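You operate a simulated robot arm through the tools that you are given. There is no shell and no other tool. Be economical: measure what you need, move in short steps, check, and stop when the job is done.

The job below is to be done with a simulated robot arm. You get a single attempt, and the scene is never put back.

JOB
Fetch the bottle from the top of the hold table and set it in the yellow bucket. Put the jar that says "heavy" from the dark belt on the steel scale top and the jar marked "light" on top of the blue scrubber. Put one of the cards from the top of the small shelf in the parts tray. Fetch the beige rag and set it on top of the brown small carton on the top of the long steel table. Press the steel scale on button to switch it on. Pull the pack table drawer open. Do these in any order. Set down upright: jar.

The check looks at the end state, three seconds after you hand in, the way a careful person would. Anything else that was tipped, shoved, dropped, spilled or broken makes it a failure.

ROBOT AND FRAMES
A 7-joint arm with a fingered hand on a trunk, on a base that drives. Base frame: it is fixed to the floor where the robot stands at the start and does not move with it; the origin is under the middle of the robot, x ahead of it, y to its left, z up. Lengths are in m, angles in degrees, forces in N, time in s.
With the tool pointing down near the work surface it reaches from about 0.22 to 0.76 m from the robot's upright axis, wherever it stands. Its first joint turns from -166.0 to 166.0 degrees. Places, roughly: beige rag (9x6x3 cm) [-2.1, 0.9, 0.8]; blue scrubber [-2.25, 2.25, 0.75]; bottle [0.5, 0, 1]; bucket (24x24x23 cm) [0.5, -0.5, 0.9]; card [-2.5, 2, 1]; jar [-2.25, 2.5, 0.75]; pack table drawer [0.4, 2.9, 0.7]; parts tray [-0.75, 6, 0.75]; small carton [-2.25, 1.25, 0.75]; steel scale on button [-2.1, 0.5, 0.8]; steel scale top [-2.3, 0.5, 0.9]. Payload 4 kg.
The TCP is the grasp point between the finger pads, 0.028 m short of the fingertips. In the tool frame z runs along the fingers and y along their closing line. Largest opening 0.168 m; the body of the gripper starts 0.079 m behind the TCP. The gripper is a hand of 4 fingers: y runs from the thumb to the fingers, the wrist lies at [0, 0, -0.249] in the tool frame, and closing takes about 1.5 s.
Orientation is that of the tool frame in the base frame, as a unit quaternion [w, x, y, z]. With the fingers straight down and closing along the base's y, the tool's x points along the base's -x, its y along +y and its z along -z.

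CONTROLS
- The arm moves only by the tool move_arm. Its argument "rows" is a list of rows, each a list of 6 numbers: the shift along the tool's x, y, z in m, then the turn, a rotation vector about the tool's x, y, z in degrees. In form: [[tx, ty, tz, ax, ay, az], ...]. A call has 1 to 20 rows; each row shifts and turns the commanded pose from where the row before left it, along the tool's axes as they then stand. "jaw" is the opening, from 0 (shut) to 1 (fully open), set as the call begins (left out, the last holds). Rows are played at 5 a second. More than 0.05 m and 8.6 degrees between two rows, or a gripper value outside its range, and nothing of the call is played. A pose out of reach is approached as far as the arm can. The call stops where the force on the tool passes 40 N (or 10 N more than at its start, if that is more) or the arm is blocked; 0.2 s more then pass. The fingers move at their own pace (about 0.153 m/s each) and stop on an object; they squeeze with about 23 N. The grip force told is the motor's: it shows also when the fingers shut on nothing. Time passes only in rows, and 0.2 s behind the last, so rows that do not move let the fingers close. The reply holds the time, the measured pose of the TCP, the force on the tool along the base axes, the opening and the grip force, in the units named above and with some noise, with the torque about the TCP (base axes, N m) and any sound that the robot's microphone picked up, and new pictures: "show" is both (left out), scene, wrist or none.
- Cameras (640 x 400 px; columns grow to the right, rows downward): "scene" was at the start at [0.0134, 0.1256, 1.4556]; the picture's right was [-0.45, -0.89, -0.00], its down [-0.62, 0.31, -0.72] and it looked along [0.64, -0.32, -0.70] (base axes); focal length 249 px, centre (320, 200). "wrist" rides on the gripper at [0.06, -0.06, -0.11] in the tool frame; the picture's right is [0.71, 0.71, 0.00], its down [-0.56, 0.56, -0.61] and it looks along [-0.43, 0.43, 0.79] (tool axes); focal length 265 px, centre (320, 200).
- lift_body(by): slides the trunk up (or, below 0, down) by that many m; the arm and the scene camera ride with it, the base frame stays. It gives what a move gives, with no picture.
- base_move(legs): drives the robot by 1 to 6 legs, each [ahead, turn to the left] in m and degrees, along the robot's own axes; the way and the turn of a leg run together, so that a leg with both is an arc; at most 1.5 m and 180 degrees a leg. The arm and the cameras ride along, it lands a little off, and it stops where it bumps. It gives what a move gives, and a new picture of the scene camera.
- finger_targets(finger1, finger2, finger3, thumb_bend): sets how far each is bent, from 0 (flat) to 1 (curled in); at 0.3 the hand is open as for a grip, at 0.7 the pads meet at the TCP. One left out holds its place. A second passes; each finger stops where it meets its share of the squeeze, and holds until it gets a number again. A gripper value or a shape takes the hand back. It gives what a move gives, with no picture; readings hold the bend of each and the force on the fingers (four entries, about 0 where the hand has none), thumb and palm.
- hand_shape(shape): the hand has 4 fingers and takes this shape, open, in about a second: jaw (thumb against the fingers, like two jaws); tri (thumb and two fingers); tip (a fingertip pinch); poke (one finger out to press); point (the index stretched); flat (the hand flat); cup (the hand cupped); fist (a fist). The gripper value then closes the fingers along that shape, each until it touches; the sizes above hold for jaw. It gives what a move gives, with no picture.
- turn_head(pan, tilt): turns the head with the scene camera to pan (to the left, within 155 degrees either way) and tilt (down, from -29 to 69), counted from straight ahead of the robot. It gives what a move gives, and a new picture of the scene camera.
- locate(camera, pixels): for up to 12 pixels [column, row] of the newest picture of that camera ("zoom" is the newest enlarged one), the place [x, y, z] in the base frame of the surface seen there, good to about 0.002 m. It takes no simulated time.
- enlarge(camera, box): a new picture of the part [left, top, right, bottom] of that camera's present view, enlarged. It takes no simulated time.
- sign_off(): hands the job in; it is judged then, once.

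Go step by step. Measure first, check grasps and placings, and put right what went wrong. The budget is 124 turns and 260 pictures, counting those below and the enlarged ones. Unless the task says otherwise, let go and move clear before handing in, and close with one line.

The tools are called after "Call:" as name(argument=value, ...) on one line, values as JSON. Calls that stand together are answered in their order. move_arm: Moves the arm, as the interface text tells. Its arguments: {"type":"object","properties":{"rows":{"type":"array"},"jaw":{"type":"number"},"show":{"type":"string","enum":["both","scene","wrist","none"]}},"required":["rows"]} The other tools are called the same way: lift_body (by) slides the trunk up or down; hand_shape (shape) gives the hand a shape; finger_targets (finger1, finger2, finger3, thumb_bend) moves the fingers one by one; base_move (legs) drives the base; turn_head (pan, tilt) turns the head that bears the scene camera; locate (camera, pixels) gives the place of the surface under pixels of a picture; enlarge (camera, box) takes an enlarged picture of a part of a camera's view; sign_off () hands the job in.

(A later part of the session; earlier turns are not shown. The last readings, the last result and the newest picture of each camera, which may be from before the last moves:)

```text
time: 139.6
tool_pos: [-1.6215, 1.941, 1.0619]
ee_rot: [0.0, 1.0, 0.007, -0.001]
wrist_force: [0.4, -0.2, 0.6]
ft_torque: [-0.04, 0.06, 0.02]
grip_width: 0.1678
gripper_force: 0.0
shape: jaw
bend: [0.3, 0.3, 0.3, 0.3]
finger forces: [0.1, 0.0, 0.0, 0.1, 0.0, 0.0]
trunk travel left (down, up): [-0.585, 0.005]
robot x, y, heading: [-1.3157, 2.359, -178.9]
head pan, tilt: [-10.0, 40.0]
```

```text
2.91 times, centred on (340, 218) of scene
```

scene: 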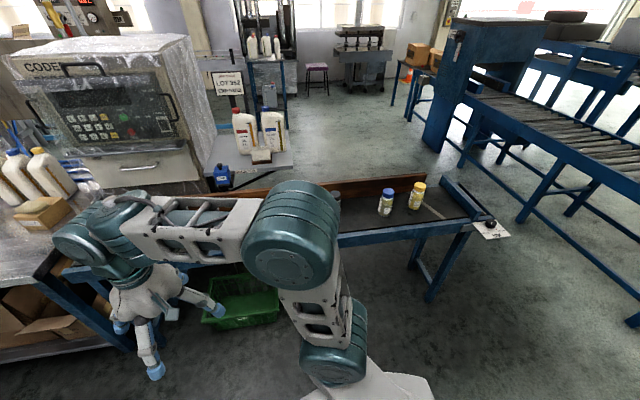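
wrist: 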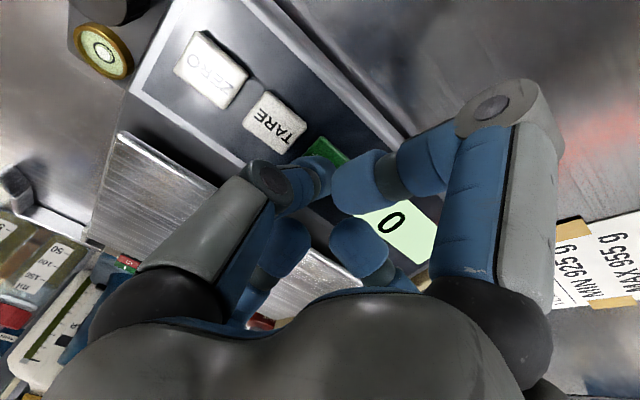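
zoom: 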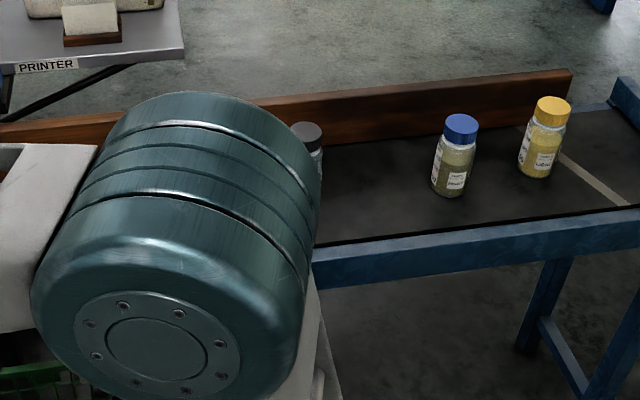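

The belt has three jars (dark, blue and yellow caps), and a wooden card holder sits on the shelf. Reading the labels and measuring.

Call:
locate(camera="zoom", pixels=[[460, 125], [450, 165], [446, 192], [553, 105], [540, 155], [535, 175], [305, 130], [590, 165]])

Call:
enlarge(camera="scene", box=[365, 175, 435, 220])

Call:
enlarge(camera="scene", box=[225, 135, 305, 185])

Call:
locate(camera="scene", pixels=[[253, 153], [270, 152], [261, 156], [261, 162], [252, 163], [271, 162], [225, 178], [218, 165], [290, 168], [240, 183], [200, 170], [290, 130]])

```text
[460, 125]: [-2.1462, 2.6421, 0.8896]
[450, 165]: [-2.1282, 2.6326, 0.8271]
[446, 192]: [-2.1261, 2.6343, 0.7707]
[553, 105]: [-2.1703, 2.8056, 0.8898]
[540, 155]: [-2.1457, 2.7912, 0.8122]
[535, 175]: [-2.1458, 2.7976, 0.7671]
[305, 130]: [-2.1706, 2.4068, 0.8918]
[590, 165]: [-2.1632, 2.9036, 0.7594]
```

```text
8.89 times, centred on (400, 198) of scene
```

zoom: 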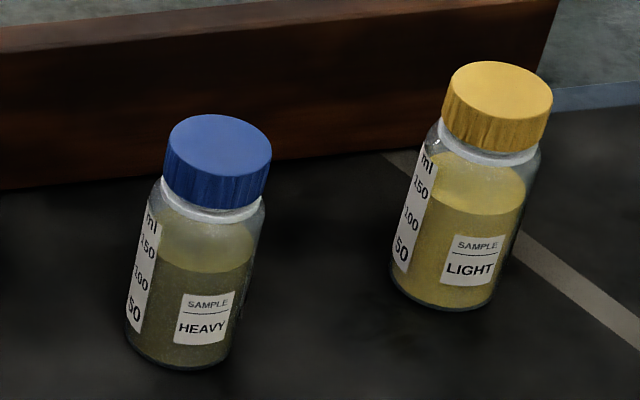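

```text
8.00 times, centred on (265, 160) of scene
```

zoom: 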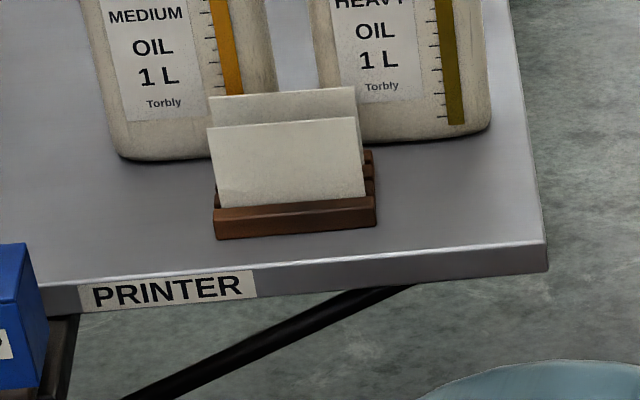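

```text
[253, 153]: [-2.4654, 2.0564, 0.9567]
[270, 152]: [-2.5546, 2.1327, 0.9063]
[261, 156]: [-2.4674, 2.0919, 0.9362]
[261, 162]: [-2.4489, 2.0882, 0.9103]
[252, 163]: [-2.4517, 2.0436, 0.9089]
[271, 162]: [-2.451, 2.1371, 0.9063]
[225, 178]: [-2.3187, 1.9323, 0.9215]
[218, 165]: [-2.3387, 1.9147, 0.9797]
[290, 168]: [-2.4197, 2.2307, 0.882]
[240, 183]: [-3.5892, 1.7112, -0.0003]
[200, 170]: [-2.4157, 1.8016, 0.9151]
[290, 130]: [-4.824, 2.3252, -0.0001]
```

Blue-cap jar = HEAVY at [-2.145,2.64], yellow-cap = LIGHT at [-2.165,2.80]; belt z 0.76, cap tops 0.89. I'll check the scrubber and the box jutting out under the belt before driving closer.

Call:
move_arm(rows=[[0, -0.045, 0, 0, 0, 0], [0, -0.045, 0, 0, 0, 0], [0, -0.045, 0, 0, 0, 0], [0, -0.045, 0, 0, 0, 0], [0, -0.045, 0, 0, 0, 0], [0, -0.045, 0, 0, 0, 0], [0, -0.045, 0, 0, 0, 0], [0, -0.045, 0, 0, 0, 0], [0, -0.045, 0, 0, 0, 0], [0, -0.045, 0, 0, 0, 0], [0, -0.045, 0, 0, 0, 0], [0, -0.045, 0, 0, 0, 0], [0, -0.045, 0, 0, 0, 0], [0, 0, 0, 0, 0, 0]], show="none")

Call:
turn_head(pan=12, tilt=48)

```text
time: 141.5
tool_pos: [-1.6291, 2.3141, 1.0652]
ee_rot: [0.008, 1.0, 0.0, -0.011]
wrist_force: [-12.7, -8.5, -3.6]
ft_torque: [0.22, -0.1, -0.47]
grip_width: 0.1679
gripper_force: 0.0
shape: jaw
bend: [0.35, 0.3, 0.3, 0.3]
finger forces: [0.0, 0.1, 0.0, 0.0, 0.0, 0.0]
trunk travel left (down, up): [-0.585, 0.005]
robot x, y, heading: [-1.3147, 2.3578, -179.3]
head pan, tilt: [-10.0, 40.0]
stopped in row 9: the force on the tool passed its limit at 53 N (the readings are from after the stop); the commanded pose is now the measured one
```

```text
time: 142.4
tool_pos: [-1.6288, 2.3146, 1.0646]
ee_rot: [0.009, 1.0, 0.002, -0.01]
wrist_force: [-14.8, -17.6, 0.8]
ft_torque: [0.59, -0.54, -1.41]
grip_width: 0.1679
gripper_force: 0.1
shape: jaw
bend: [0.35, 0.3, 0.3, 0.3]
finger forces: [0.0, 0.0, 0.0, 0.0, 0.0, 0.0]
trunk travel left (down, up): [-0.585, 0.005]
robot x, y, heading: [-1.3153, 2.356, -179.0]
head pan, tilt: [12.0, 48.0]
```

scene: 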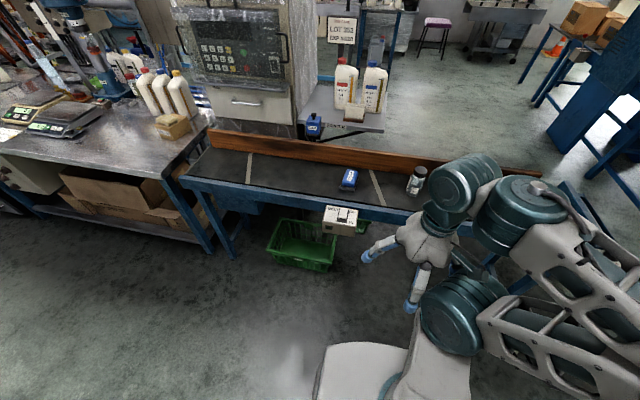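

The hand touched my own arm (elbow folded close). I'll back off and move outward.

Call:
move_arm(rows=[[-0.01, 0.03, 0, 0, 0, 0], [-0.03, 0.02, 0, 0, 0, 0], [-0.04, 0, 0, 0, 0, 0], [-0.04, 0, 0, 0, 0, 0], [0, 0, 0, 0, 0, 0]], show="none")

Call:
locate(camera="scene", pixels=[[348, 176], [343, 188], [356, 170], [345, 173], [340, 230], [325, 225], [350, 220], [415, 170], [416, 190], [300, 207], [400, 212], [330, 265]])

Call:
enlarge(camera="scene", box=[290, 120, 450, 240])

```text
time: 143.6
tool_pos: [-1.7482, 2.2656, 1.0695]
ee_rot: [0.008, 1.0, 0.0, -0.009]
wrist_force: [0.2, 0.1, -0.5]
ft_torque: [-0.04, -0.02, -0.01]
grip_width: 0.1679
gripper_force: 0.0
shape: jaw
bend: [0.3, 0.3, 0.3, 0.3]
finger forces: [0.0, 0.0, 0.1, 0.1, 0.0, 0.0]
trunk travel left (down, up): [-0.585, 0.005]
robot x, y, heading: [-1.3121, 2.3581, -179.0]
head pan, tilt: [12.0, 48.0]
```

```text
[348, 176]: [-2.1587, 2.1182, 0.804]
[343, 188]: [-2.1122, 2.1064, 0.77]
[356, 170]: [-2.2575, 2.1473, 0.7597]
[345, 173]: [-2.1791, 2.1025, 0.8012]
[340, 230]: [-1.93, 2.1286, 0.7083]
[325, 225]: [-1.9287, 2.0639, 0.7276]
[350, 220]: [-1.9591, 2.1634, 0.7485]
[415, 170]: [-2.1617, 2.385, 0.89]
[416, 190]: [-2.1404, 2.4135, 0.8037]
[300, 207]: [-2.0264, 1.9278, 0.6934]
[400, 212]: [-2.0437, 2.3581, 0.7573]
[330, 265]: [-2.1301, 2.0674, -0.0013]
```

```text
3.33 times, centred on (370, 180) of scene
```

zoom: 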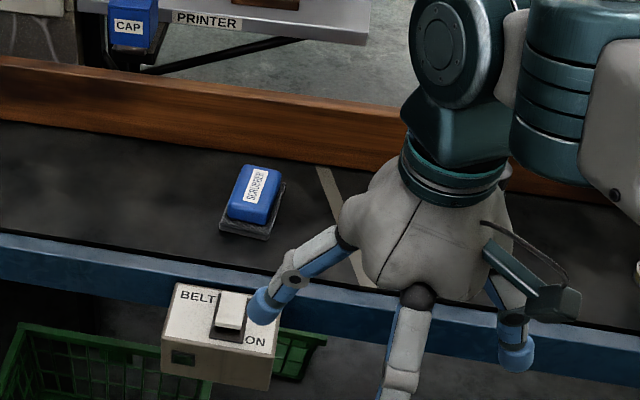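

The white box is a belt switch at x -1.93; I'll stay clear of it. Driving to about (-1.58,2.45).

Call:
base_move(legs=[[0, -20], [0.28, 0], [0, 20]])

Call:
turn_head(pan=15, tilt=55)

Call:
enlarge(camera="scene", box=[240, 110, 400, 230])

```text
time: 147.7
tool_pos: [-2.0085, 2.3478, 1.0693]
ee_rot: [0.007, 1.0, 0.008, -0.011]
wrist_force: [-1.1, -1.2, -0.1]
ft_torque: [0.05, 0.01, -0.03]
grip_width: 0.1678
gripper_force: 0.2
shape: jaw
bend: [0.3, 0.3, 0.3, 0.3]
finger forces: [0.0, 0.0, 0.1, 0.0, 0.0, 0.0]
trunk travel left (down, up): [-0.585, 0.005]
robot x, y, heading: [-1.5781, 2.4473, -178.3]
head pan, tilt: [12.0, 48.0]
```

scene: 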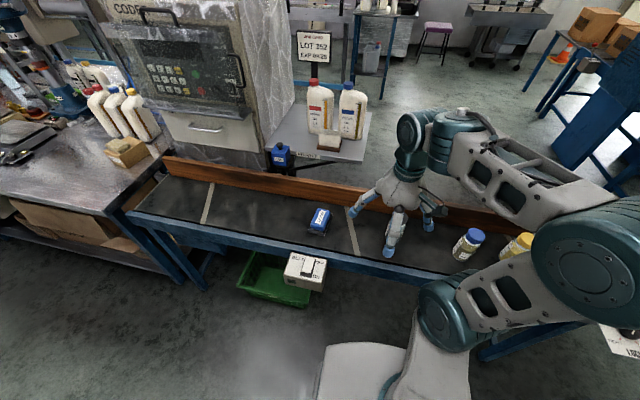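

```text
time: 148.3
tool_pos: [-2.008, 2.3477, 1.0689]
ee_rot: [0.008, 1.0, 0.008, -0.009]
wrist_force: [0.1, 0.2, 0.8]
ft_torque: [0.01, 0.0, -0.03]
grip_width: 0.1681
gripper_force: 0.1
shape: jaw
bend: [0.3, 0.3, 0.3, 0.3]
finger forces: [0.1, 0.1, 0.1, 0.1, 0.1, 0.1]
trunk travel left (down, up): [-0.585, 0.005]
robot x, y, heading: [-1.5761, 2.446, -178.5]
head pan, tilt: [15.0, 55.0]
```

scene: 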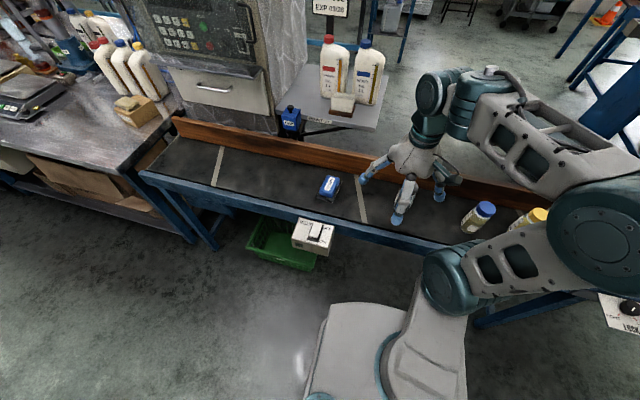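

```text
3.33 times, centred on (320, 170) of scene
```

zoom: 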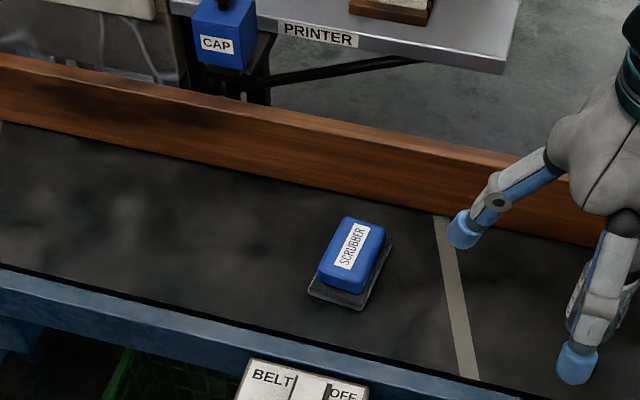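

Call:
locate(camera="zoom", pixels=[[345, 220], [382, 230], [358, 285], [322, 275], [352, 247], [340, 262], [365, 235], [350, 305], [310, 292], [390, 245]])

Call:
locate(camera="scene", pixels=[[485, 207], [538, 213], [470, 228], [520, 223], [445, 225]])

Call:
move_arm(rows=[[-0.02, -0.045, 0, 0, 0, 0], [-0.02, -0.045, 0, 0, 0, 0], [-0.02, -0.045, 0, 0, 0, 0], [-0.02, -0.045, 0, 0, 0, 0], [-0.02, -0.045, 0, 0, 0, 0], [-0.02, -0.045, 0, 0, 0, 0], [0, -0.045, 0, 0, 0, 0], [0, -0.045, 0, 0, 0, 0], [0, 0, 0, 0, 0, 0]])

```text
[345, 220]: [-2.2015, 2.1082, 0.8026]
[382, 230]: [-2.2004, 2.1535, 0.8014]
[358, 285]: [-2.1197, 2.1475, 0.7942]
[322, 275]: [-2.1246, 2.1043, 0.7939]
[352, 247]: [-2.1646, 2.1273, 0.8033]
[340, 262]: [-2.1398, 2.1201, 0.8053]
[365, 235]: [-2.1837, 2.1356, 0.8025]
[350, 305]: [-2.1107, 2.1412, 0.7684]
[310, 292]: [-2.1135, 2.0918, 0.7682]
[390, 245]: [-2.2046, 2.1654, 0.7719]
```

```text
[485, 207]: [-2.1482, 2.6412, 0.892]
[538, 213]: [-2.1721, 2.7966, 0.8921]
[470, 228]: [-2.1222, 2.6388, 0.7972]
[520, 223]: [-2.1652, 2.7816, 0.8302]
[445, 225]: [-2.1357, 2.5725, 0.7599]
```

```text
time: 150.3
tool_pos: [-2.1335, 2.7075, 1.0656]
ee_rot: [0.008, 1.0, 0.009, -0.009]
wrist_force: [-0.1, 0.6, 0.1]
ft_torque: [-0.01, -0.04, 0.0]
grip_width: 0.168
gripper_force: 0.1
shape: jaw
bend: [0.3, 0.3, 0.3, 0.3]
finger forces: [0.0, 0.1, 0.0, 0.0, 0.0, 0.0]
trunk travel left (down, up): [-0.585, 0.005]
robot x, y, heading: [-1.5801, 2.4465, -178.3]
head pan, tilt: [15.0, 55.0]
```

scene: 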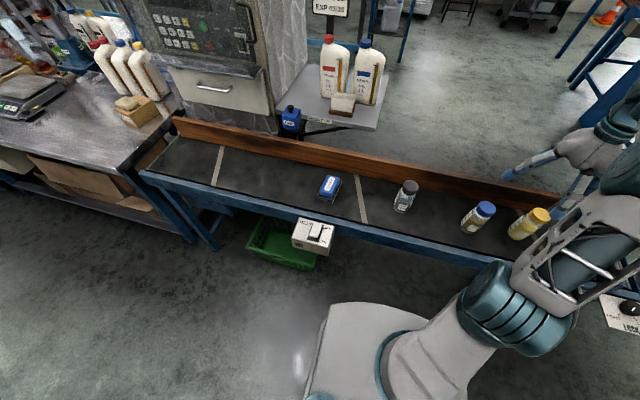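
wrist: 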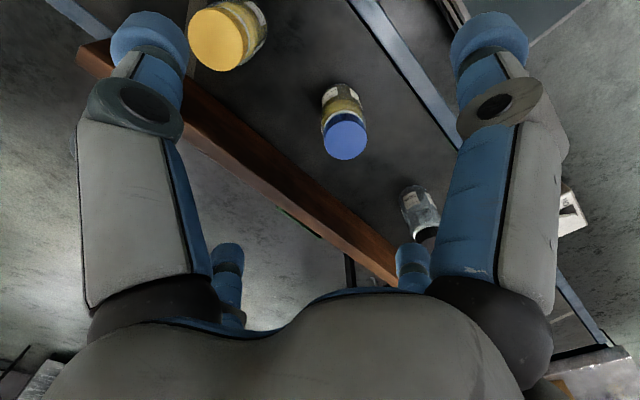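

Scrubber top: x −2.20…−2.12, y 2.106…2.15, z 0.803. Now measuring the yellow cap (217,38) and the rail in the wrist view.

Call:
locate(camera="wrist", pixels=[[215, 40], [192, 40], [238, 45], [215, 10], [346, 140], [240, 135], [265, 130], [230, 150], [345, 118]])

Call:
enlarge(camera="scene", box=[440, 170, 560, 260])

Call:
locate(camera="zoom", pixels=[[535, 230], [480, 290], [420, 320], [390, 340], [390, 370], [240, 195], [160, 310], [540, 210], [300, 120], [300, 145]])

```text
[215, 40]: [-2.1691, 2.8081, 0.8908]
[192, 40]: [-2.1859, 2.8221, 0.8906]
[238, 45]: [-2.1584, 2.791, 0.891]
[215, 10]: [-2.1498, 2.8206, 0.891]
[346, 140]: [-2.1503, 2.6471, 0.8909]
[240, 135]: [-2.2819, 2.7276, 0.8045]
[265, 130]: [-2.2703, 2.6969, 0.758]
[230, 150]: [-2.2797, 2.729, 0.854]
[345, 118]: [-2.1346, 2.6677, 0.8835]
```

```text
4.44 times, centred on (500, 215) of scene
```

zoom: 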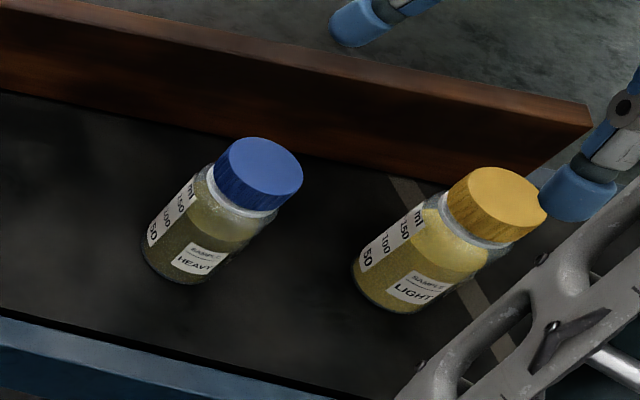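

```text
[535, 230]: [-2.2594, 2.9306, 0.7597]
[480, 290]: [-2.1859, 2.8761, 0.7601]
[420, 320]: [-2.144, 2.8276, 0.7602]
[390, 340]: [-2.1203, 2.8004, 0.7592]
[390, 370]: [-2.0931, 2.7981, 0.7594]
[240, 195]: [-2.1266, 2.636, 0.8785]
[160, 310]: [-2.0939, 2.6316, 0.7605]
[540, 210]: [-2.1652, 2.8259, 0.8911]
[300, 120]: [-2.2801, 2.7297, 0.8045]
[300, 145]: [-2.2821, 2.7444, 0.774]
```

Yellow cap centre is [-2.171,2.806]. I'll level the tool, centre over it with a moderately open hand, and descend.

Call:
move_arm(rows=[[-0.0125, -0.0328, 0, 0.9, 1.0, 0.9], [-0.0125, -0.0328, 0, 0, 0, 0], [-0.0125, -0.0328, 0, 0, 0, 0], [0, 0, 0.04, 0, 0, 0], [0, 0, 0.04, 0, 0, 0], [0, 0, 0.03, 0, 0, 0], [0, 0, 0, 0, 0, 0]], jaw=0.7, show="wrist")

```text
time: 151.9
tool_pos: [-2.1721, 2.804, 0.9536]
ee_rot: [0.0, 1.0, 0.0, -0.001]
wrist_force: [0.4, -0.2, 0.3]
ft_torque: [0.0, 0.01, 0.03]
grip_width: 0.1182
gripper_force: 0.1
shape: jaw
bend: [0.25, 0.25, 0.25, 0.25]
finger forces: [0.0, 0.1, 0.0, 0.1, 0.1, 0.0]
trunk travel left (down, up): [-0.585, 0.005]
robot x, y, heading: [-1.5771, 2.4443, -178.3]
head pan, tilt: [15.0, 55.0]
```

wrist: 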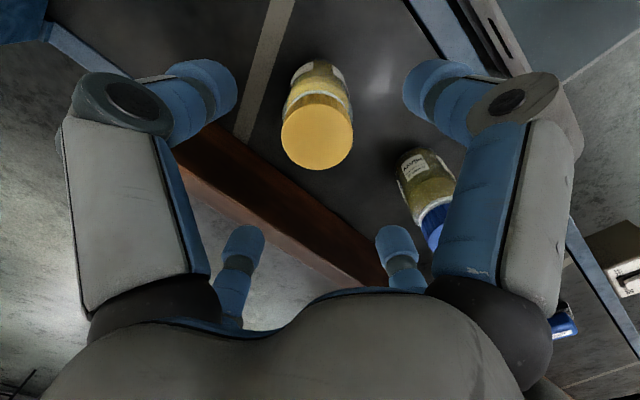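

Centred over the cap. Continuing down to z≈0.837.

Call:
move_arm(rows=[[0, 0, 0.03, 0, 0, 0], [0, 0, 0.03, 0, 0, 0], [0, 0, 0.025, 0, 0, 0], [0, 0, 0.02, 0, 0, 0], [0, 0, 0.012, 0, 0, 0], [0, 0, 0, 0, 0, 0]], show="wrist")

```text
time: 153.3
tool_pos: [-2.1708, 2.8035, 0.8378]
ee_rot: [0.001, 1.0, 0.0, -0.001]
wrist_force: [-0.7, -0.8, -0.4]
ft_torque: [0.02, -0.01, -0.02]
grip_width: 0.1182
gripper_force: 0.1
shape: jaw
bend: [0.25, 0.25, 0.25, 0.25]
finger forces: [0.1, 0.1, 0.0, 0.0, 0.1, 0.1]
trunk travel left (down, up): [-0.585, 0.005]
robot x, y, heading: [-1.5803, 2.4476, -178.2]
head pan, tilt: [15.0, 55.0]
```

wrist: 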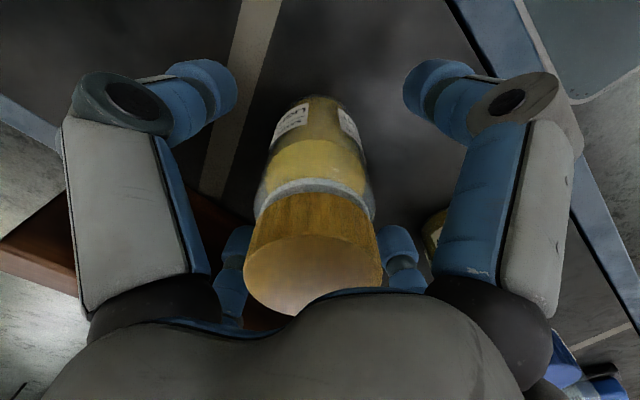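

Call:
move_arm(rows=[[0, 0, 0, 0, 0, 0], [0, 0, 0, 0, 0, 0], [0, 0, 0, 0, 0, 0], [0, 0, 0, 0, 0, 0], [0, 0, 0, 0, 0, 0], [0, 0, 0, 0, 0, 0], [0, 0, 0, 0, 0, 0], [0, 0, 0, 0, 0, 0], [0, 0, -0.02, 0, 0, 0], [0, 0, 0, 0, 0, 0]], jaw=0)

```text
time: 155.5
tool_pos: [-2.1688, 2.8023, 0.8591]
ee_rot: [0.0, 1.0, 0.001, 0.0]
wrist_force: [-0.5, 0.4, -1.7]
ft_torque: [0.03, 0.0, -0.04]
grip_width: 0.0538
gripper_force: 23.7
shape: jaw
bend: [0.79, 0.78, 0.79, 0.43]
finger forces: [21.0, 20.8, 20.8, 0.0, 20.4, 0.0]
trunk travel left (down, up): [-0.585, 0.005]
robot x, y, heading: [-1.5764, 2.4451, -178.3]
head pan, tilt: [15.0, 55.0]
```

scene: 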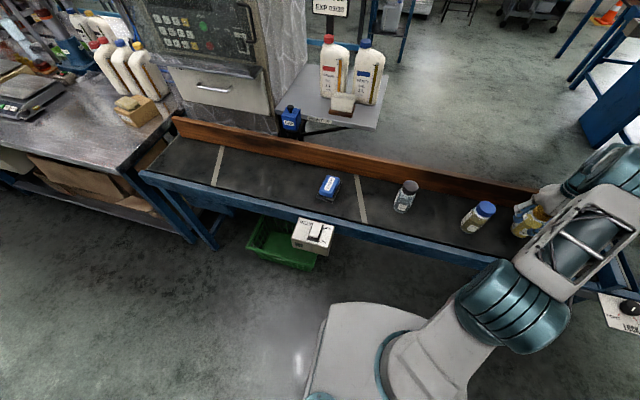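
wrist: 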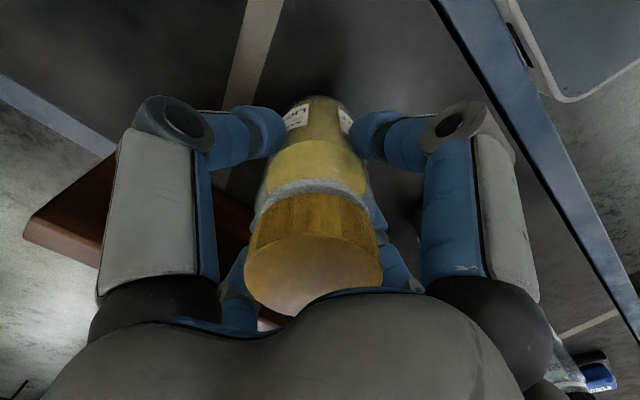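

The jar is held upright. Lifting and carrying along y to the scrubber, above the other jars.

Call:
move_arm(rows=[[0, 0, -0.045, 0, 0, 0], [0, 0, -0.045, 0, 0, 0], [0, 0, -0.045, 0, 0, 0], [0, 0, -0.04, 0, 0, 0], [0, 0.045, 0, 0, 0, 0], [0, 0.045, 0, 0, 0, 0], [0, 0.045, 0, 0, 0, 0], [0, 0.045, 0, 0, 0, 0], [0, 0.045, 0, 0, 0, 0], [0, 0.045, 0, 0, 0, 0], [0, 0.045, 0, 0, 0, 0], [0, 0.045, 0, 0, 0, 0], [0, 0.045, 0, 0, 0, 0], [0, 0.045, 0, 0, 0, 0], [0, 0.045, 0, 0, 0, 0], [0, 0.045, 0, 0, 0, 0], [0, 0.045, 0, 0, 0, 0], [0.004, 0.045, 0, 0, 0, 0], [0.003, 0.045, 0, 0, 0, 0], [0, 0, 0, 0, 0, 0]])

```text
time: 159.7
tool_pos: [-2.1667, 2.1279, 1.0352]
ee_rot: [0.0, 1.0, 0.0, -0.001]
wrist_force: [-0.4, 0.7, -2.2]
ft_torque: [-0.01, 0.01, -0.04]
grip_width: 0.0536
gripper_force: 22.7
shape: jaw
bend: [0.79, 0.78, 0.79, 0.43]
finger forces: [20.7, 20.8, 20.9, 0.1, 20.7, 0.1]
trunk travel left (down, up): [-0.585, 0.005]
robot x, y, heading: [-1.5778, 2.443, -178.3]
head pan, tilt: [15.0, 55.0]
```

scene: 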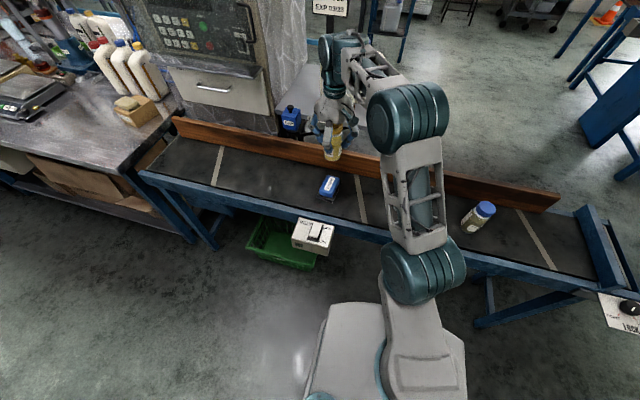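
wrist: 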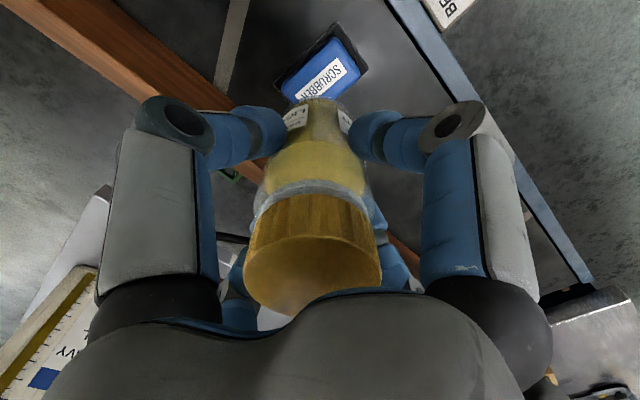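

The scrubber is just below. I'll check the cap's centre relative to the tool and descend most of the way.

Call:
locate(camera="wrist", pixels=[[312, 265], [247, 270], [380, 255], [310, 238], [300, 312]])

Call:
move_arm(rows=[[0.004, 0, 0.04, 0, 0, 0], [0, 0, 0.04, 0, 0, 0], [0, 0, 0.03, 0, 0, 0], [0, 0, 0.02, 0, 0, 0], [0, 0, 0, 0, 0, 0]])

Call:
enlarge(camera="scene", box=[280, 130, 380, 210])

```text
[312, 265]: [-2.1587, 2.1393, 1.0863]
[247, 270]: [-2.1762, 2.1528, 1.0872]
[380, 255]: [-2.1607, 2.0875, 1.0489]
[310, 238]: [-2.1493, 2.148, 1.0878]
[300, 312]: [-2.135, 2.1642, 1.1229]
```

```text
time: 160.9
tool_pos: [-2.1598, 2.1294, 0.9053]
ee_rot: [0.0, 1.0, 0.0, 0.001]
wrist_force: [-0.4, 0.0, -1.6]
ft_torque: [-0.02, -0.02, 0.0]
grip_width: 0.0533
gripper_force: 23.7
shape: jaw
bend: [0.79, 0.78, 0.79, 0.43]
finger forces: [20.6, 20.8, 20.9, 0.0, 20.5, 0.0]
trunk travel left (down, up): [-0.585, 0.005]
robot x, y, heading: [-1.579, 2.4435, -178.8]
head pan, tilt: [15.0, 55.0]
```

scene: 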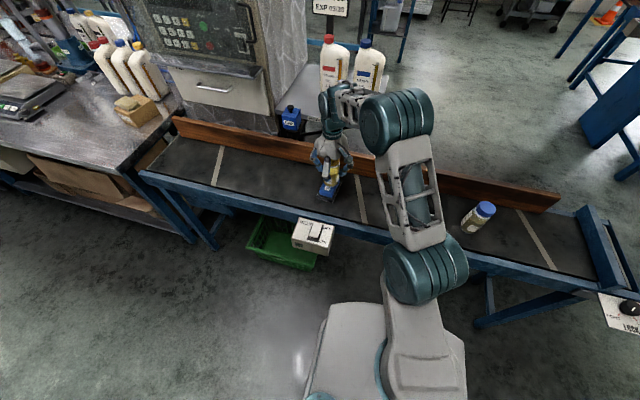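
wrist: 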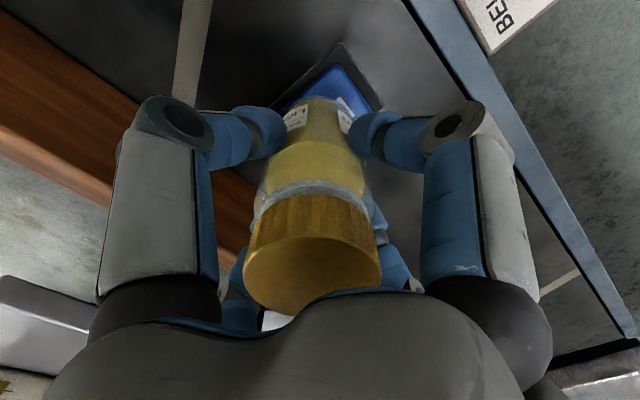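

```text
5.00 times, centred on (330, 170) of scene
```

zoom: 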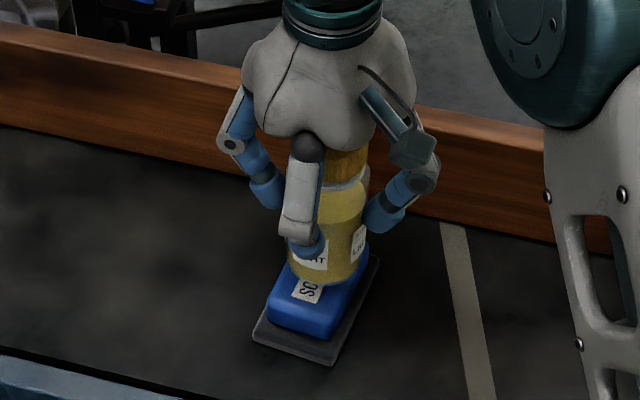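

Call:
locate(camera="zoom", pixels=[[328, 276], [300, 275], [358, 272], [340, 240], [350, 210], [345, 165], [365, 240]])

Call:
locate(camera="wrist", pixels=[[312, 272], [247, 270], [380, 268], [312, 240], [290, 310]])

```text
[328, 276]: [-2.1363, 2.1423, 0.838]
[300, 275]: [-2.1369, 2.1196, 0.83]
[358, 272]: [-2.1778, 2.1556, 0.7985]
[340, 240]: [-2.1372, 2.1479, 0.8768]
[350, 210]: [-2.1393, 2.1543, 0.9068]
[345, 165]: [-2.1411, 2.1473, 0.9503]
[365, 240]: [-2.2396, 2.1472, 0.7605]
```

```text
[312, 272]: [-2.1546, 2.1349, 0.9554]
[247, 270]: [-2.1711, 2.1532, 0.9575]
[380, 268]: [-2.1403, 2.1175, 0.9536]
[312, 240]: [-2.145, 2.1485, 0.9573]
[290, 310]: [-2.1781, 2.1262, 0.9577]
```

The cap is at (-2.156,2.135), so I'll shift (-0.006,-0.007) to centre it on the scrubber and lower to just above contact.

Call:
move_arm(rows=[[-0.006, 0.007, 0, 0, 0, 0], [0, 0, 0.01, 0, 0, 0], [0, 0, 0.006, 0, 0, 0], [0, 0, 0.003, 0, 0, 0], [0, 0, 0, 0, 0, 0]], show="none")

Call:
move_arm(rows=[[0, 0, 0.002, 0, 0, 0], [0, 0, 0.002, 0, 0, 0], [0, 0, 0, 0, 0, 0]], show="none")

Call:
enlarge(camera="scene", box=[280, 130, 380, 210])

```text
time: 162.1
tool_pos: [-2.1663, 2.1208, 0.8844]
ee_rot: [-0.001, 1.0, 0.0, 0.0]
wrist_force: [-1.1, -0.8, -0.8]
ft_torque: [-0.04, 0.01, -0.01]
grip_width: 0.0533
gripper_force: 22.9
shape: jaw
bend: [0.79, 0.78, 0.79, 0.43]
finger forces: [20.8, 20.8, 21.0, 0.0, 20.6, 0.1]
trunk travel left (down, up): [-0.585, 0.005]
robot x, y, heading: [-1.5777, 2.4448, -178.3]
head pan, tilt: [15.0, 55.0]
```

```text
time: 162.9
tool_pos: [-2.1653, 2.1218, 0.882]
ee_rot: [0.0, 1.0, 0.0, -0.001]
wrist_force: [-0.1, -0.6, 6.5]
ft_torque: [0.02, -0.01, 0.01]
grip_width: 0.0536
gripper_force: 22.6
shape: jaw
bend: [0.79, 0.78, 0.79, 0.43]
finger forces: [21.7, 21.6, 21.6, 0.0, 21.3, 0.1]
trunk travel left (down, up): [-0.585, 0.005]
robot x, y, heading: [-1.5786, 2.4508, -178.6]
head pan, tilt: [15.0, 55.0]
```

```text
5.00 times, centred on (330, 170) of scene
```

zoom: 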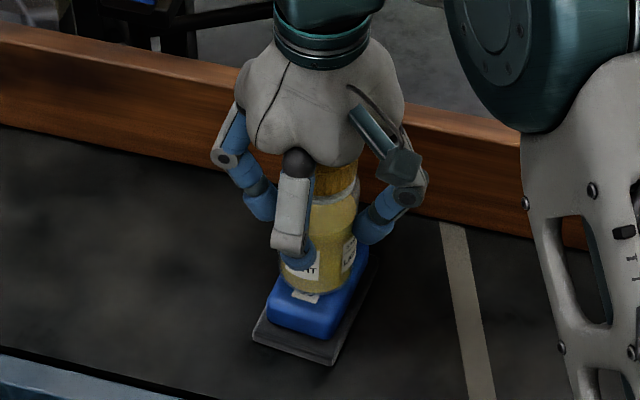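

Contact made (+6.5 N) and the jar is upright on the scrubber. Releasing.

Call:
move_arm(rows=[[0, 0, 0, 0, 0, 0], [0, 0, 0, 0, 0, 0], [0, 0, 0, 0, 0, 0], [0, 0, 0, 0, 0, 0], [0, 0, 0, 0, 0, 0]], jaw=0.65, show="wrist")

Call:
enlarge(camera="scene", box=[280, 130, 380, 210])

```text
time: 164.1
tool_pos: [-2.1665, 2.1222, 0.8813]
ee_rot: [0.0, 1.0, 0.0, -0.001]
wrist_force: [0.5, 0.5, 0.4]
ft_torque: [0.0, 0.02, 0.02]
grip_width: 0.1086
gripper_force: 0.0
shape: jaw
bend: [0.28, 0.28, 0.28, 0.28]
finger forces: [0.0, 0.0, 0.0, 0.0, 0.0, 0.1]
trunk travel left (down, up): [-0.585, 0.005]
robot x, y, heading: [-1.5826, 2.4476, -178.1]
head pan, tilt: [15.0, 55.0]
```

wrist: 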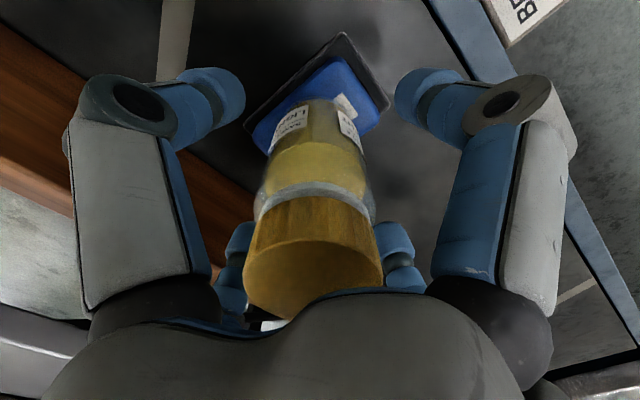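

```text
5.00 times, centred on (330, 170) of scene
```

zoom: 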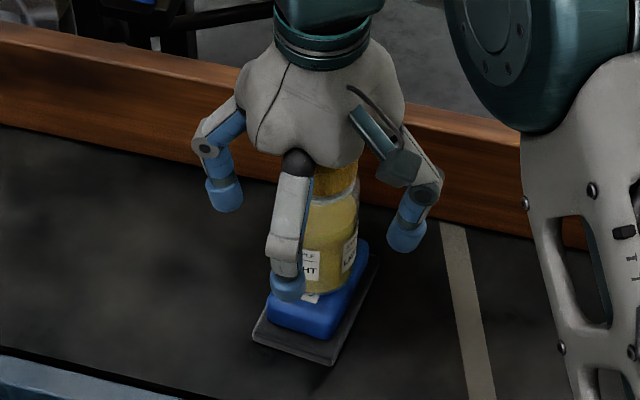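

The jar stands on the scrubber. I'll rise straight up, then move over to the HEAVY jar.

Call:
move_arm(rows=[[0, 0, -0.03, 0, 0, 0], [0, 0, -0.04, 0, 0, 0], [0, 0, -0.045, 0, 0, 0], [0, 0, -0.045, 0, 0, 0], [0.0014, -0.0436, 0, 0, 0, 0], [0.0014, -0.0436, 0, 0, 0, 0], [0.0014, -0.0436, 0, 0, 0, 0], [0.0014, -0.0436, 0, 0, 0, 0], [0.0014, -0.0436, 0, 0, 0, 0], [0.0014, -0.0436, 0, 0, 0, 0], [0.0014, -0.0436, 0, 0, 0, 0], [0.0014, -0.0436, 0, 0, 0, 0], [0.0014, -0.0436, 0, 0, 0, 0], [0.0014, -0.0436, 0, 0, 0, 0], [0.0014, -0.0436, 0, 0, 0, 0], [0.0014, -0.0436, 0, 0, 0, 0], [0, 0, 0.04, 0, 0, 0], [0, 0, 0.03, 0, 0, 0], [0, 0, 0, 0, 0, 0]], jaw=0.7)

Call:
locate(camera="wrist", pixels=[[283, 135], [353, 135], [318, 135], [318, 110], [318, 160]])

```text
time: 168.1
tool_pos: [-2.1511, 2.6407, 0.9704]
ee_rot: [0.0, 1.0, 0.001, -0.001]
wrist_force: [-0.2, 0.2, -0.1]
ft_torque: [0.02, 0.0, 0.02]
grip_width: 0.1174
gripper_force: 0.1
shape: jaw
bend: [0.25, 0.25, 0.25, 0.25]
finger forces: [0.0, 0.1, 0.0, 0.0, 0.0, 0.0]
trunk travel left (down, up): [-0.585, 0.005]
robot x, y, heading: [-1.578, 2.4471, -178.5]
head pan, tilt: [15.0, 55.0]
```

scene: 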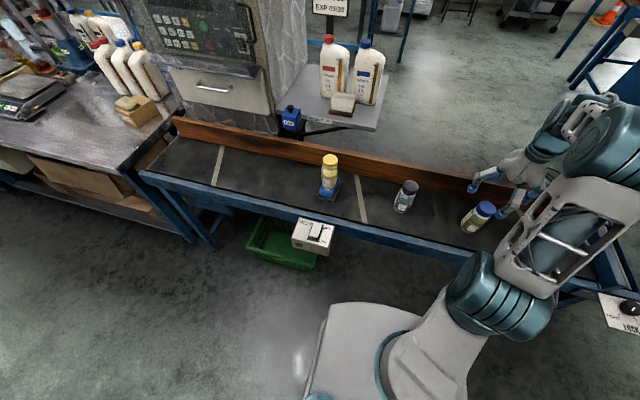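
wrist: 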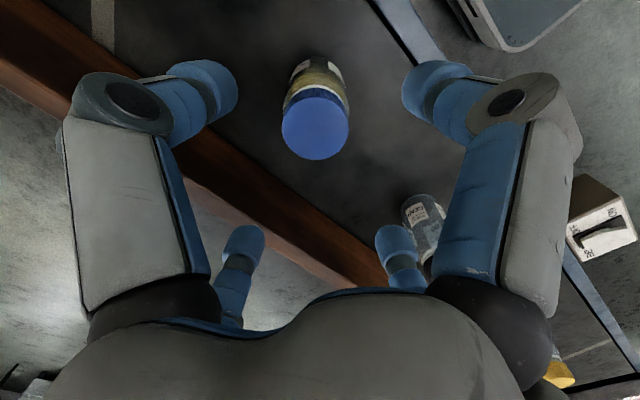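

```text
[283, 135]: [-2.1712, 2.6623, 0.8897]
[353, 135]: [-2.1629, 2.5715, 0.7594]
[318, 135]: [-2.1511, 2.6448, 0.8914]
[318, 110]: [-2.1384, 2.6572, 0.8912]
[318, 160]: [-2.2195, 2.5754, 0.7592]
```

Blue cap centre ≈ [-2.150,2.650]. Shift 9 mm and descend to 0.838, then grip.

Call:
move_arm(rows=[[0.001, -0.009, 0, 0, 0, 0], [0, 0, 0.035, 0, 0, 0], [0, 0, 0.035, 0, 0, 0], [0, 0, 0.03, 0, 0, 0], [0, 0, 0.02, 0, 0, 0], [0, 0, 0.012, 0, 0, 0], [0, 0, 0, 0, 0, 0]], show="wrist")

Call:
move_arm(rows=[[0, 0, 0, 0, 0, 0], [0, 0, 0, 0, 0, 0], [0, 0, 0, 0, 0, 0], [0, 0, 0, 0, 0, 0], [0, 0, 0, 0, 0, 0], [0, 0, 0, 0, 0, 0], [0, 0, 0, 0, 0, 0], [0, 0, 0, 0, 0, 0], [0, 0, -0.02, 0, 0, 0], [0, 0, -0.04, 0, 0, 0], [0, 0, -0.045, 0, 0, 0], [0, 0, -0.045, 0, 0, 0], [0, 0, -0.03, 0, 0, 0], [0, 0, 0, 0, 0, 0]], jaw=0)

```text
time: 169.7
tool_pos: [-2.149, 2.654, 0.8399]
ee_rot: [0.0, 1.0, 0.0, 0.0]
wrist_force: [0.0, -0.3, -0.4]
ft_torque: [-0.01, 0.02, 0.01]
grip_width: 0.1174
gripper_force: 0.1
shape: jaw
bend: [0.25, 0.25, 0.25, 0.25]
finger forces: [0.2, 0.1, 0.0, 0.1, 0.1, 0.0]
trunk travel left (down, up): [-0.585, 0.005]
robot x, y, heading: [-1.5776, 2.4477, -178.1]
head pan, tilt: [15.0, 55.0]
```

wrist: 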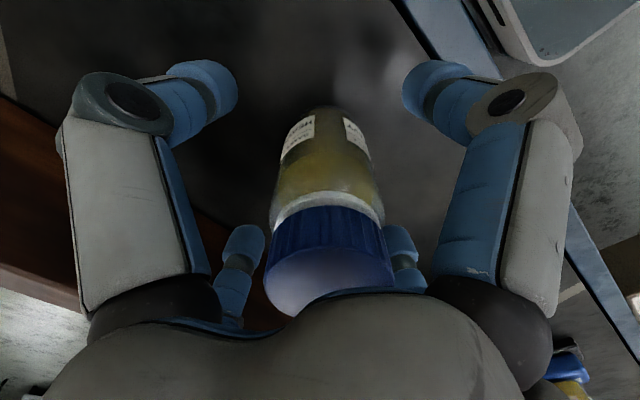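

```text
time: 172.7
tool_pos: [-2.1461, 2.6526, 1.019]
ee_rot: [0.0, 1.0, 0.0, -0.001]
wrist_force: [-0.2, -0.1, -2.1]
ft_torque: [-0.02, -0.01, -0.01]
grip_width: 0.0469
gripper_force: 22.8
shape: jaw
bend: [0.78, 0.79, 0.79, 0.5]
finger forces: [20.7, 21.2, 20.1, 0.0, 20.0, 0.1]
trunk travel left (down, up): [-0.585, 0.005]
robot x, y, heading: [-1.5727, 2.4431, -178.2]
head pan, tilt: [15.0, 55.0]
```

scene: 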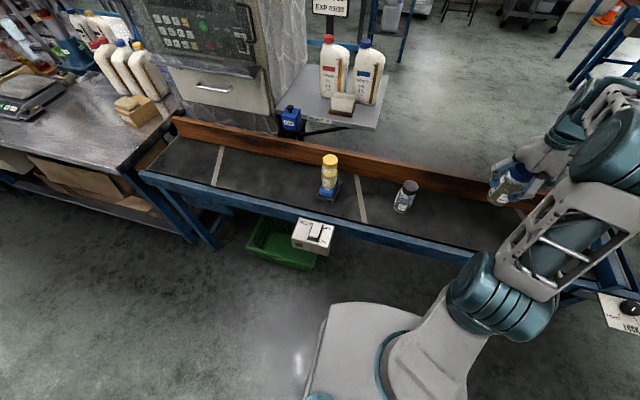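
wrist: 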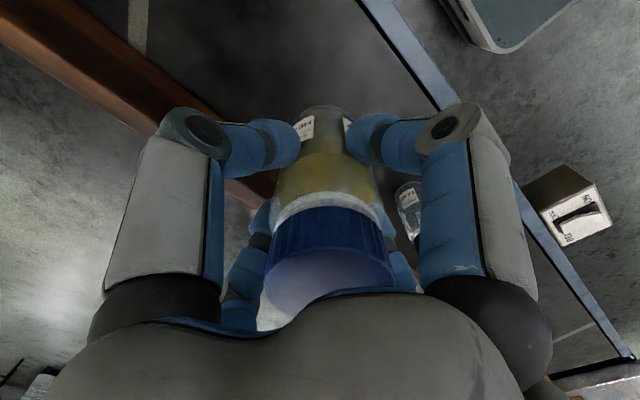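

HEAVY jar held. I'll bring it in front of the robot, then drive back to the scale.

Call:
move_arm(rows=[[0.025, 0.04, -0.01, 0, 0, 0], [0.025, 0.04, -0.01, 0, 0, 0], [0.025, 0.04, -0.01, 0, 0, 0], [0.025, 0.04, -0.01, 0, 0, 0], [0.02, 0.04, 0, 0, 0, 0], [0, 0, 0, 0, 0, 0]], show="none")

Call:
base_move(legs=[[-0.25, 0], [0, 90], [1.5, 0], [0.32, 0], [0, -91], [0.22, 0]])

Call:
turn_head(pan=15, tilt=52)

```text
time: 174.1
tool_pos: [-2.0274, 2.4523, 1.0617]
ee_rot: [0.001, 1.0, 0.0, 0.0]
wrist_force: [0.8, 0.5, -2.7]
ft_torque: [0.05, 0.02, 0.0]
grip_width: 0.047
gripper_force: 23.0
shape: jaw
bend: [0.78, 0.79, 0.79, 0.5]
finger forces: [20.7, 21.8, 20.1, 0.0, 19.9, 0.1]
trunk travel left (down, up): [-0.585, 0.005]
robot x, y, heading: [-1.5753, 2.445, -178.2]
head pan, tilt: [15.0, 55.0]
```

```text
time: 193.5
tool_pos: [-1.9401, 0.618, 1.0607]
ee_rot: [0.0, 1.0, 0.026, 0.0]
wrist_force: [-1.0, 0.5, -2.0]
ft_torque: [-0.03, -0.04, -0.01]
grip_width: 0.0467
gripper_force: 22.7
shape: jaw
bend: [0.78, 0.79, 0.79, 0.5]
finger forces: [20.1, 21.5, 20.2, 0.0, 19.7, 0.0]
trunk travel left (down, up): [-0.585, 0.005]
robot x, y, heading: [-1.4894, 0.6351, -175.4]
head pan, tilt: [15.0, 55.0]
```

scene: 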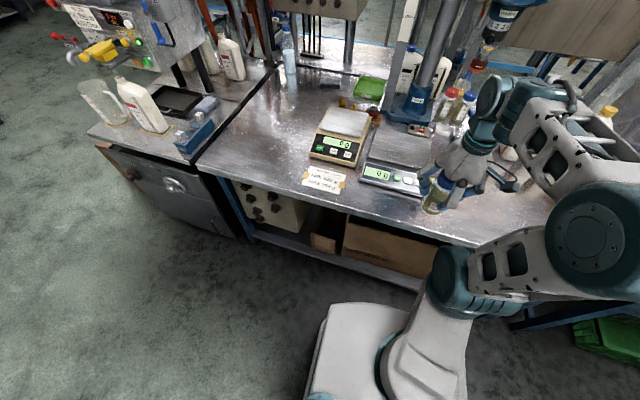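

```text
time: 194.1
tool_pos: [-1.9405, 0.6178, 1.0625]
ee_rot: [0.001, 1.0, 0.026, -0.001]
wrist_force: [0.3, 0.1, -2.9]
ft_torque: [-0.01, -0.01, -0.03]
grip_width: 0.0468
gripper_force: 23.3
shape: jaw
bend: [0.78, 0.79, 0.79, 0.5]
finger forces: [20.0, 21.6, 20.2, 0.0, 19.9, 0.1]
trunk travel left (down, up): [-0.585, 0.005]
robot x, y, heading: [-1.489, 0.6376, -175.3]
head pan, tilt: [15.0, 52.0]
```

scene: 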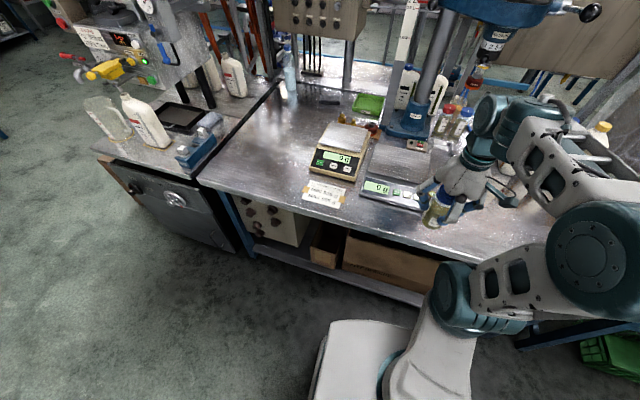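

Robot is at (-1.49,0.64). I'll measure the scale pan and the capper head overhanging it, before driving 0.13 m closer.

Call:
locate(camera="scene", pixels=[[375, 145], [432, 150], [425, 175], [368, 168], [400, 160], [495, 45], [480, 62], [585, 12], [420, 110], [415, 145], [440, 60]])

Call:
base_move(legs=[[0.13, 0]])

Call:
enlarge(camera="scene", box=[300, 100, 500, 225])

```text
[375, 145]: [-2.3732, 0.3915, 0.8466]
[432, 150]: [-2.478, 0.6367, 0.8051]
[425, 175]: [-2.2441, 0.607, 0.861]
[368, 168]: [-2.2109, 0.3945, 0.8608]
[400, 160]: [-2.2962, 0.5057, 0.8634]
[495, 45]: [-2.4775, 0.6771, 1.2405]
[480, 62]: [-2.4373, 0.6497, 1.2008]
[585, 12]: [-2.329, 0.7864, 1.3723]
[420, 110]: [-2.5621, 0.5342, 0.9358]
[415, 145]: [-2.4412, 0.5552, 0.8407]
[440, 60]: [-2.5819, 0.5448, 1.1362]
```

```text
time: 195.4
tool_pos: [-2.0724, 0.605, 1.0616]
ee_rot: [0.0, 1.0, 0.027, 0.0]
wrist_force: [-0.1, -0.1, -1.4]
ft_torque: [-0.01, -0.04, 0.0]
grip_width: 0.0468
gripper_force: 23.1
shape: jaw
bend: [0.78, 0.79, 0.79, 0.5]
finger forces: [20.0, 21.5, 20.1, 0.0, 19.8, 0.0]
trunk travel left (down, up): [-0.585, 0.005]
robot x, y, heading: [-1.622, 0.6242, -175.2]
head pan, tilt: [15.0, 52.0]
```

scene: 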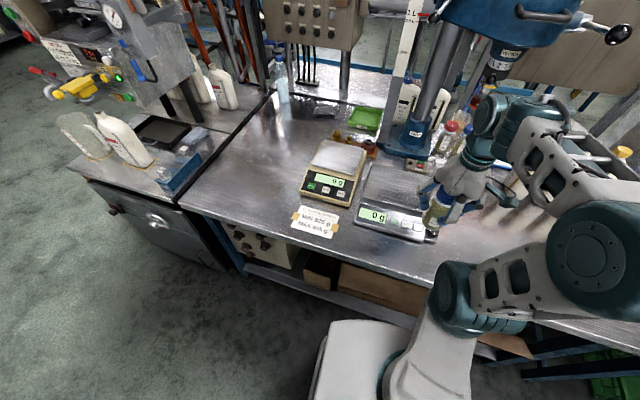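

```text
3.20 times, centred on (400, 162) of scene
```

zoom: 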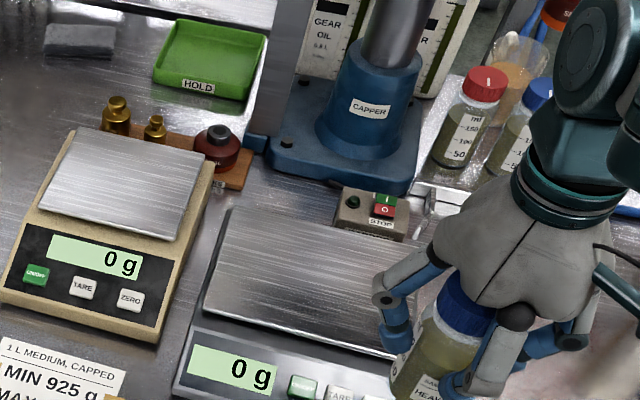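

The pan spans x −2.36…−2.20, y 0.40…0.62 at z 0.863. I'll carry the jar over the point (-2.255,0.52) and lower to about 1 cm above.

Call:
move_arm(rows=[[-0.0375, 0.015, 0, 0, 0, 0], [-0.0375, 0.015, 0, 0, 0, 0], [-0.0375, 0.015, 0, 0, 0, 0], [-0.0375, 0.015, 0, 0, 0, 0], [-0.0375, 0.015, 0, 0, 0, 0], [0, 0, 0.03, 0, 0, 0], [0, 0, 0.03, 0, 0, 0], [0, 0, 0.025, 0, 0, 0], [0, 0, 0.02, 0, 0, 0], [0, 0, 0, 0, 0, 0]])

Call:
enlarge(camera="scene", box=[330, 130, 490, 230])

```text
time: 197.6
tool_pos: [-2.2507, 0.5203, 0.9555]
ee_rot: [0.0, 1.0, 0.027, 0.0]
wrist_force: [-0.7, 0.0, -1.7]
ft_torque: [0.01, -0.02, 0.01]
grip_width: 0.0467
gripper_force: 22.6
shape: jaw
bend: [0.78, 0.79, 0.79, 0.51]
finger forces: [20.1, 22.1, 20.3, 0.1, 19.7, 0.0]
trunk travel left (down, up): [-0.585, 0.005]
robot x, y, heading: [-1.6227, 0.6257, -175.0]
head pan, tilt: [15.0, 52.0]
```

scene: 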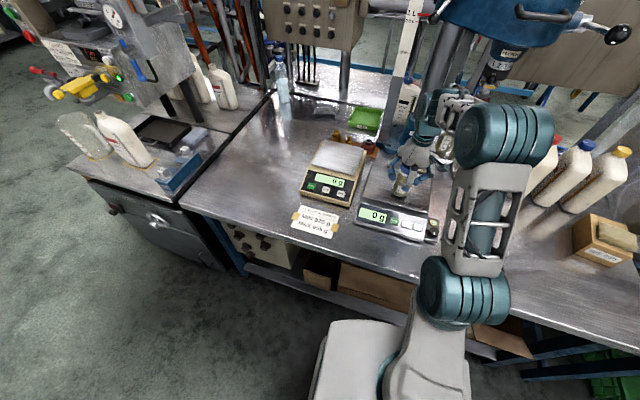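
wrist: 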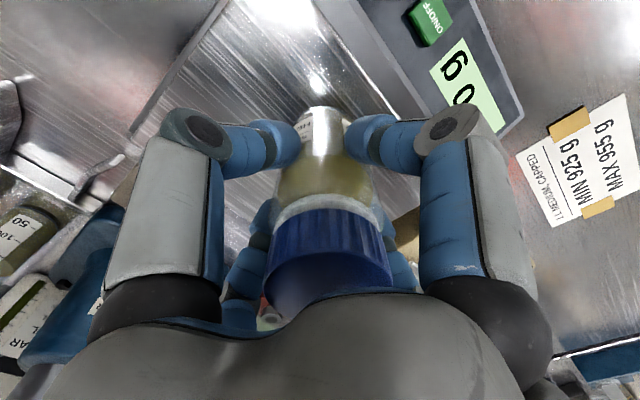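

```text
4.00 times, centred on (410, 180) of scene
```

zoom: 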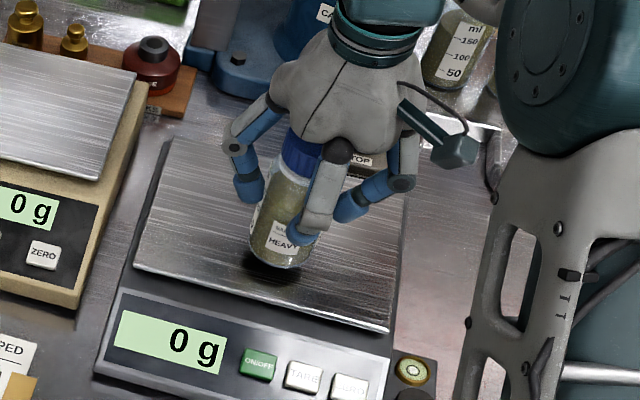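

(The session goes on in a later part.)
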